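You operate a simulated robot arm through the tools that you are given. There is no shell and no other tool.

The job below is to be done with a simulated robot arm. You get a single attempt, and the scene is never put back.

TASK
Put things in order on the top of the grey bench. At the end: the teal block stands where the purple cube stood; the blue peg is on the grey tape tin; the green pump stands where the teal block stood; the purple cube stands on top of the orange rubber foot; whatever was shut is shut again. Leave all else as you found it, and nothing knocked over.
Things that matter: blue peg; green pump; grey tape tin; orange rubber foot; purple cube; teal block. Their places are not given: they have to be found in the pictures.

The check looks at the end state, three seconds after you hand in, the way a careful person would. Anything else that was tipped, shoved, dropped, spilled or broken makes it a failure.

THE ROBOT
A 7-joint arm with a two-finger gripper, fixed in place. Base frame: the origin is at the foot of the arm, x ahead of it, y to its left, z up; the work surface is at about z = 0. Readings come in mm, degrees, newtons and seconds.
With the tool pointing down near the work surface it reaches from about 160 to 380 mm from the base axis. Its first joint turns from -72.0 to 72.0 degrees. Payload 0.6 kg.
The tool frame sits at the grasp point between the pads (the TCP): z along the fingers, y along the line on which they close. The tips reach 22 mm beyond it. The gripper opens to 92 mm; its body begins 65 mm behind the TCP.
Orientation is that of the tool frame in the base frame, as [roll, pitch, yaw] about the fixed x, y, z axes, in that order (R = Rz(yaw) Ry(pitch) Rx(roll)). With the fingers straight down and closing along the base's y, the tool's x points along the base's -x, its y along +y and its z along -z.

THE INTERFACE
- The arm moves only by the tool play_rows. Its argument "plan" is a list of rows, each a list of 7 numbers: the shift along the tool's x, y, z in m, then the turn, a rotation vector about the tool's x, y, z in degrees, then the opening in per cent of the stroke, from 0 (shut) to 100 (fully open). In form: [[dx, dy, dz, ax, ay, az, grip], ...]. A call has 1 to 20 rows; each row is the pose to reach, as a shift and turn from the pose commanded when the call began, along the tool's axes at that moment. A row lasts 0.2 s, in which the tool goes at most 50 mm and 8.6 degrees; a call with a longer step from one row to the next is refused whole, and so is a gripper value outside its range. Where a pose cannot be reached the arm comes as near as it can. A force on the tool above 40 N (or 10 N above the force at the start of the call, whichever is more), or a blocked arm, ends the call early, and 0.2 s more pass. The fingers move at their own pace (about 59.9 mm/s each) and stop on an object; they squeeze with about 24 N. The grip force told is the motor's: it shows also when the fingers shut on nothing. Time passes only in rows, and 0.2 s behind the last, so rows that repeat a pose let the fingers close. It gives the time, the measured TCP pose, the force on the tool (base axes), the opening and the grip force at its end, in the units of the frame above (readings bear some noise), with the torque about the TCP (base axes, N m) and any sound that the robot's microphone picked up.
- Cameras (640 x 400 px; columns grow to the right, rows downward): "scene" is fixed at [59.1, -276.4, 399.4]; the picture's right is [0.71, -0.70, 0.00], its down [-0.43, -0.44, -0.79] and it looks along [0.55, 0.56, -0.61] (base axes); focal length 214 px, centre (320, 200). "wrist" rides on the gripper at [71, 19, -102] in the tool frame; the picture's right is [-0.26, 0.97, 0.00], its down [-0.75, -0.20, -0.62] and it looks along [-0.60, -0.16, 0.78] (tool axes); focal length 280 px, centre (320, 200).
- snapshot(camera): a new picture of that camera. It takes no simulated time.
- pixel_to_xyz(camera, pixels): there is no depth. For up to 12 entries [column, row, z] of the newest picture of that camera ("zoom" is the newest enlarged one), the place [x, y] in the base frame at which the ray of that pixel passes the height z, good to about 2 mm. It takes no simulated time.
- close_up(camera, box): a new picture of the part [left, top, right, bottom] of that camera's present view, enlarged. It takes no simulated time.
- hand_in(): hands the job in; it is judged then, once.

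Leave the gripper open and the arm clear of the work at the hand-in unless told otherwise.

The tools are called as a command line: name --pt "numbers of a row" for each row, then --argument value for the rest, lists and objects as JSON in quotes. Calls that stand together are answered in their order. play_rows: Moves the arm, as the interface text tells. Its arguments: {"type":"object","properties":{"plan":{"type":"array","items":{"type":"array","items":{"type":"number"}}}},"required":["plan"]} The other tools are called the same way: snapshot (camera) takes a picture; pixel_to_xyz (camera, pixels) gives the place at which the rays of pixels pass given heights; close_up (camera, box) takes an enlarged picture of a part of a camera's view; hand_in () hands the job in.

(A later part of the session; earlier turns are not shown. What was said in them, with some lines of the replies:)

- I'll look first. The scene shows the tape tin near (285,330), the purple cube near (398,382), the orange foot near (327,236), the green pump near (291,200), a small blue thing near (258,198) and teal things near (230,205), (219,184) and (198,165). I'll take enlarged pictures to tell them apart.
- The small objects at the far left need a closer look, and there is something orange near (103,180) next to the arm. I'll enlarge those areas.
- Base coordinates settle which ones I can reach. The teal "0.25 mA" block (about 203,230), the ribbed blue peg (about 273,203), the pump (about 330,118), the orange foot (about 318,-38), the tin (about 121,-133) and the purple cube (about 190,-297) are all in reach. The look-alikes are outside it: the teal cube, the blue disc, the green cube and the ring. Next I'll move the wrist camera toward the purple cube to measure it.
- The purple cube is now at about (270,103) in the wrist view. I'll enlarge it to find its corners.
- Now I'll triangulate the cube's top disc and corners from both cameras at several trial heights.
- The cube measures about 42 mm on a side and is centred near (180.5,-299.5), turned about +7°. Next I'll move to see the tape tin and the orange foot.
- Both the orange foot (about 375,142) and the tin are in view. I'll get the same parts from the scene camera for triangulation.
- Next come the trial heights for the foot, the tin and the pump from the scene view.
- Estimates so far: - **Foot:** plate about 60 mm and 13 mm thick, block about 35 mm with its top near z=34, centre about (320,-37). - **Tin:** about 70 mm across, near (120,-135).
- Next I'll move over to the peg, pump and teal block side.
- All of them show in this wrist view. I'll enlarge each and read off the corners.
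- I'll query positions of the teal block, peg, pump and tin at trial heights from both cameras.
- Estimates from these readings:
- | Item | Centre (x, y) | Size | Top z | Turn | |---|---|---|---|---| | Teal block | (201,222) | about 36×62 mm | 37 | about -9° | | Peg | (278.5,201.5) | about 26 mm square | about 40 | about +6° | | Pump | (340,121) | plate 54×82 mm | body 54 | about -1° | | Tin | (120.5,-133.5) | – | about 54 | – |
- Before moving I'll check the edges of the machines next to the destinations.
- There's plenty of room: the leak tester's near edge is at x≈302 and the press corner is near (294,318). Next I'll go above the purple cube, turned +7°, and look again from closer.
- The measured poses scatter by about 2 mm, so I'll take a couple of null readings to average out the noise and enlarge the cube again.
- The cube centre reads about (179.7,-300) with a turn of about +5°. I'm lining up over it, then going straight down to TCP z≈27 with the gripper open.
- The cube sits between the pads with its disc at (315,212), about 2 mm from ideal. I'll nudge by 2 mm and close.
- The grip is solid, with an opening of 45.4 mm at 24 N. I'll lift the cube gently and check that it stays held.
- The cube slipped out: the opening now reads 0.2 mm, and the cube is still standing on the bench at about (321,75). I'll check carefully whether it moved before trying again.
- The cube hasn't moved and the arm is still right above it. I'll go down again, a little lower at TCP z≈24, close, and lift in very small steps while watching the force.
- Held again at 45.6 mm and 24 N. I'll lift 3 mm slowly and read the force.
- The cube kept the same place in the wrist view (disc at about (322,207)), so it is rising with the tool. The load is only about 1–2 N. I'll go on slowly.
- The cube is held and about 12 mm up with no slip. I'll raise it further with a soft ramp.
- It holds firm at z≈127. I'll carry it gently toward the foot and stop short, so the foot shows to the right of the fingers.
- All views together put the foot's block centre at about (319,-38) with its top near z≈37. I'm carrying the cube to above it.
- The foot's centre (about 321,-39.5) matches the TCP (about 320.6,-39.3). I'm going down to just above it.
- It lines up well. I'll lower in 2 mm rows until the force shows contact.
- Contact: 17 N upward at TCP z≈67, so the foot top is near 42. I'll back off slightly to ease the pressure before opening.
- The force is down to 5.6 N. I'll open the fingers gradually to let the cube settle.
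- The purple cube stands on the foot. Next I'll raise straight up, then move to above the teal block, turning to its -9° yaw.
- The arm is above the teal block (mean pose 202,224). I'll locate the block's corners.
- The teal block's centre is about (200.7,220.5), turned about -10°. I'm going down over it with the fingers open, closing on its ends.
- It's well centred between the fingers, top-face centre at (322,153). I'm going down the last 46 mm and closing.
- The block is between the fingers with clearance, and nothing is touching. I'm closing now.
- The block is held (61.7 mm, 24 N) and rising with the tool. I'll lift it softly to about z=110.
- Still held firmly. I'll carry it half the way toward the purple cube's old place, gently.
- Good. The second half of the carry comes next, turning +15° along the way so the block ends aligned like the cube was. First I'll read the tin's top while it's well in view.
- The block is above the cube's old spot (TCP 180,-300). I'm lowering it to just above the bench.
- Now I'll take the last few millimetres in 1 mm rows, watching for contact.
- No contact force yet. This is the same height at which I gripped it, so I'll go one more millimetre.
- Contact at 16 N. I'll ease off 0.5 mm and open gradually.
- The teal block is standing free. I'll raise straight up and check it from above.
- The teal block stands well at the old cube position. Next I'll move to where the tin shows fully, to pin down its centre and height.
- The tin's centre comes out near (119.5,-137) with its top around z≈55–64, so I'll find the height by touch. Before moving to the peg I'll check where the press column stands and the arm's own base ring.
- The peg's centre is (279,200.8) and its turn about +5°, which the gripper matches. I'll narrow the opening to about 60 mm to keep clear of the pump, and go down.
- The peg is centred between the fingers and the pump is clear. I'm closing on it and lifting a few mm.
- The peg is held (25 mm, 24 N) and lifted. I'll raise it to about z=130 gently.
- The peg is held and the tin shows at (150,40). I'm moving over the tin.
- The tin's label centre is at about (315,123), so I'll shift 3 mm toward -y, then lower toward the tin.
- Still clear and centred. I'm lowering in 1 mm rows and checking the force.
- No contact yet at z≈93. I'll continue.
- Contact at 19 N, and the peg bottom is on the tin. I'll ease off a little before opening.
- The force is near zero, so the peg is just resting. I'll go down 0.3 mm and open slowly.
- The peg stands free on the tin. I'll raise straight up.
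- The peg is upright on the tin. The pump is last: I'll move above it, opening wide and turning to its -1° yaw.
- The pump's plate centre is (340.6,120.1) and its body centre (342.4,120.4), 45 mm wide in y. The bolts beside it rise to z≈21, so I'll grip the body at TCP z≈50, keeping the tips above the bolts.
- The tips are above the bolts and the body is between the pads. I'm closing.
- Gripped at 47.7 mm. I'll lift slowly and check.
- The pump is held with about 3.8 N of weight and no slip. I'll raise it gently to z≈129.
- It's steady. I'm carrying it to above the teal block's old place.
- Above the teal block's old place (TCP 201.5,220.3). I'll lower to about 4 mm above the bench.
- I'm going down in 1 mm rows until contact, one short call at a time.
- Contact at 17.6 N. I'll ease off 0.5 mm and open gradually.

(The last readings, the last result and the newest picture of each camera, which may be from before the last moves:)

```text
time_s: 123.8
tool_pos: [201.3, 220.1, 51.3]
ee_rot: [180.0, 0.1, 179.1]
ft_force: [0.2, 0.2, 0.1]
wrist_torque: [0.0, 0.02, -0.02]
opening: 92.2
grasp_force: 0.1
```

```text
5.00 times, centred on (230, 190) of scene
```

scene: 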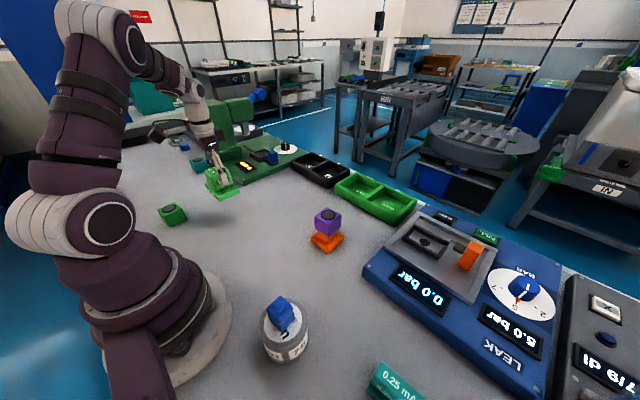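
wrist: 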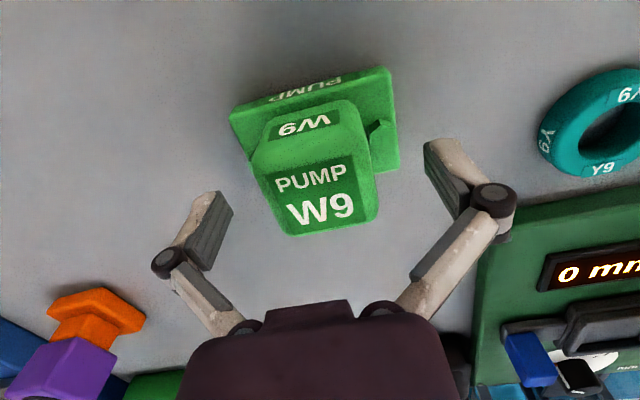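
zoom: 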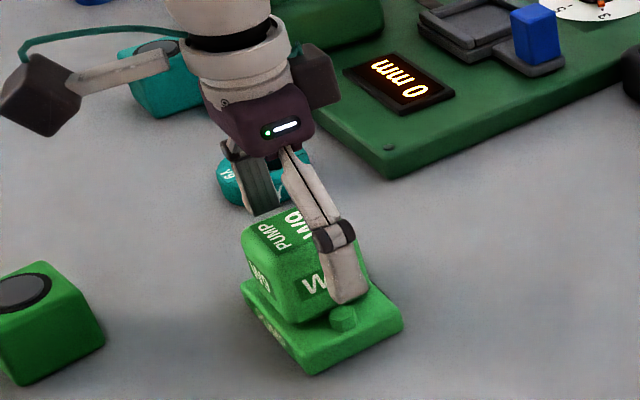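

The pump is released and standing. I'll raise straight up, then retreat to near the start pose for a final inspection.

play_rows --pt "0 0 -0.008 0 0 0 100" --pt "0 0 -0.025 0 0 0 100" --pt "0 0 -0.055 0 0 0 100" --pt "0 0 -0.09 0 0 0 100" --pt "0 0 -0.13 0 0 0 100" --pt "0 0 -0.16 0 0 0 100" --pt "-0.0005 -0.02 -0.175 0 0 0 100" --pt "-0.001 -0.055 -0.19 0 0 0 100" --pt "-0.002 -0.095 -0.205 0 0 0 100" --pt "-0.003 -0.135 -0.22 0 0 0 100" --pt "-0.004 -0.175 -0.235 0 0 0 100" --pt "-0.005 -0.21 -0.247 0 0 0 100" --pt "-0.005 -0.23 -0.253 0 0 0 100" --pt "-0.005 -0.237 -0.254 0 0 0 100" --pt "-0.005 -0.237 -0.254 0 0 0 100"

snapshot --camera "scene"

snapshot --camera "wrist"

close_up --camera "scene" --box '[140, 120, 340, 245]'

close_up --camera "scene" --box '[240, 200, 560, 400]'

```text
time_s: 127.0
tool_pos: [200.8, -16.2, 306.4]
ee_rot: [-180.0, 0.0, 179.0]
ft_force: [0.4, -0.5, 0.0]
wrist_torque: [0.01, 0.0, 0.02]
opening: 91.8
grasp_force: 0.0
```

```text
taken
```

scene: 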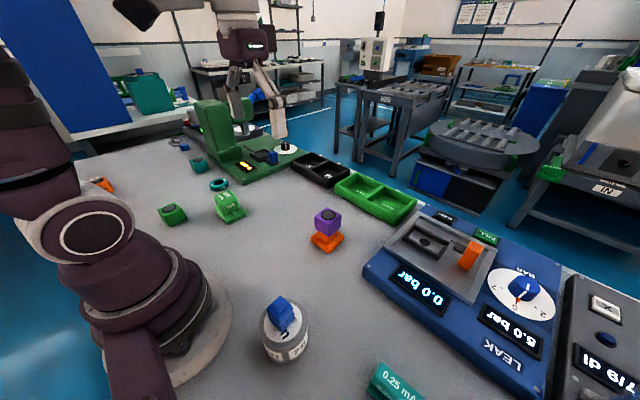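

```text
taken
```

wrist: 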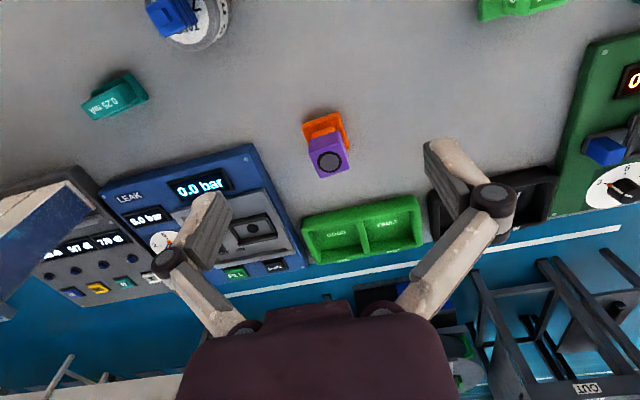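

```text
3.20 times, centred on (240, 182) of scene
```

zoom: 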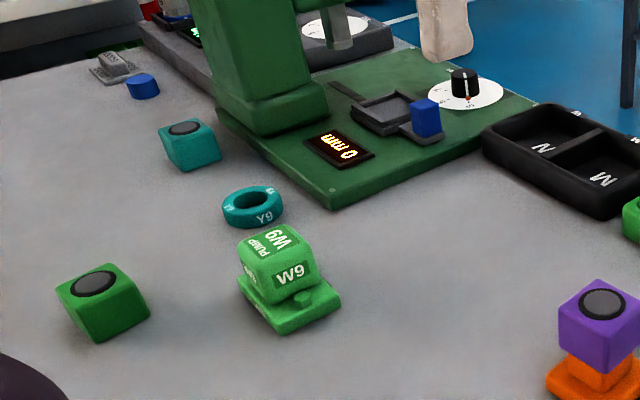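

```text
2.00 times, centred on (400, 300) of scene
```

zoom: 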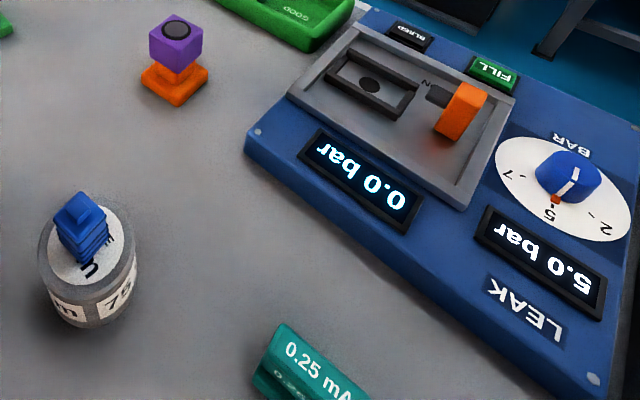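

Everything stands where it should, and the machines and look-alikes look unchanged. I'll take one last close look at the peg on the tin, the stacked cube, the pump and the teal block's position.

close_up --camera "scene" --box '[245, 280, 325, 370]'

close_up --camera "scene" --box '[295, 195, 360, 260]'

close_up --camera "wrist" --box '[60, 50, 180, 140]'

close_up --camera "scene" --box '[205, 180, 255, 230]'

pixel_to_xyz --camera "wrist" --pixels '[[116, 98, 36], [112, 93, 20]]'

```text
4.44 times, centred on (285, 325) of scene
```

zoom: 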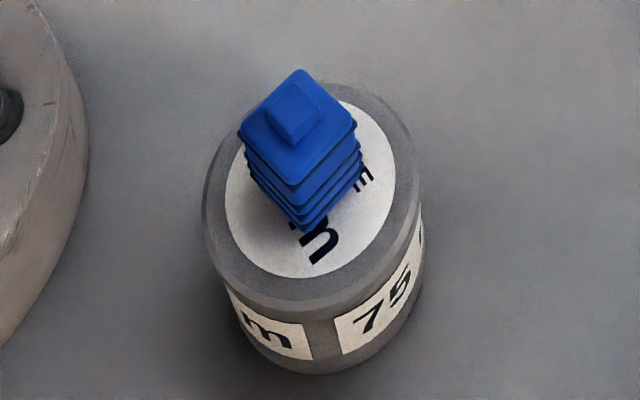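

```text
6.15 times, centred on (328, 228) of scene
```

zoom: 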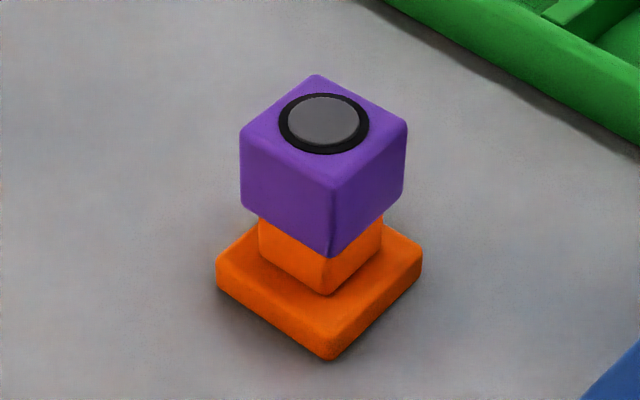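

```text
4.44 times, centred on (120, 95) of wrist
```

zoom: 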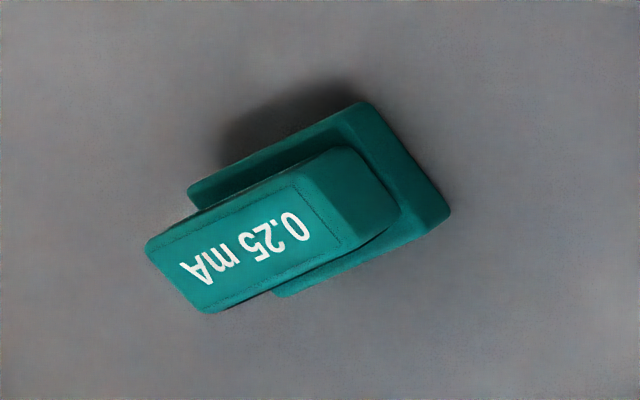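

```text
8.00 times, centred on (230, 205) of scene
```

zoom: 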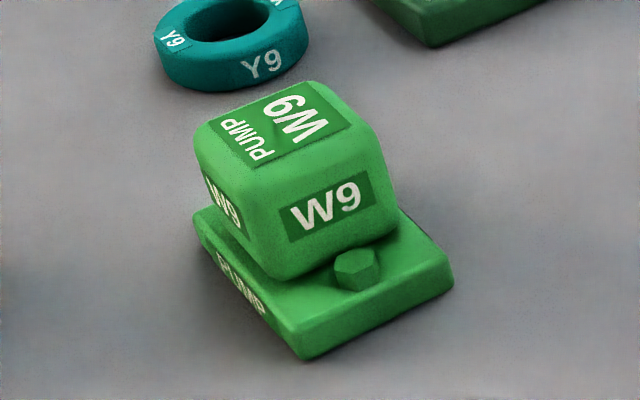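

```text
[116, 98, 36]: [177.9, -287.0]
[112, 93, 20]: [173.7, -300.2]
```

I'll do one last check of the teal block's base centre against the cube's old spot (179.6,-300).

pixel_to_xyz --camera "wrist" --pixels '[[90.8, 93.9, 14], [130.2, 73.2, 14], [149.4, 97.3, 14], [109.9, 116, 14]]'

```text
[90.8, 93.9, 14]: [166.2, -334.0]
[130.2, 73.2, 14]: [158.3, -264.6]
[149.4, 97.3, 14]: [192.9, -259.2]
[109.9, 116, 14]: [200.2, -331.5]
```

The teal block's base centre reads about (179,-297), within 3 mm of the old cube position. The cube is on the foot, the peg is on the tin and the pump is in the teal block's old place. I never opened anything, and the gripper is open with the arm clear. I'm handing in.

hand_in

```text
The job is handed in.
```

The job is handed in, and all four moves are done. In the last pictures everything was standing upright.

- **Teal block:** it stands where the purple cube stood, within about 3 mm by my last reading. I took the "0.25 mA" piece to be the teal block, because the other teal pieces were out of the arm's reach.
- **Blue peg:** the ribbed blue piece stands upright near the middle of the grey tape tin. I took it as the peg because the other loose blue piece on the bench was also out of reach.
- **Green pump:** it stands where the teal block stood, by the arm's readings. I left it at its own angle, about 9° off the teal block's.
- **Purple cube:** it stands on top of the orange rubber foot, turned to line up with it.

I found nothing on the bench that was shut, and I opened nothing.

On the first try the cube slipped out of the gripper, but it stayed standing in its place. On the second try I lifted it slowly and it held.

The machines and the other pieces look unchanged in the final pictures. The gripper is open and the arm is back near its starting pose.
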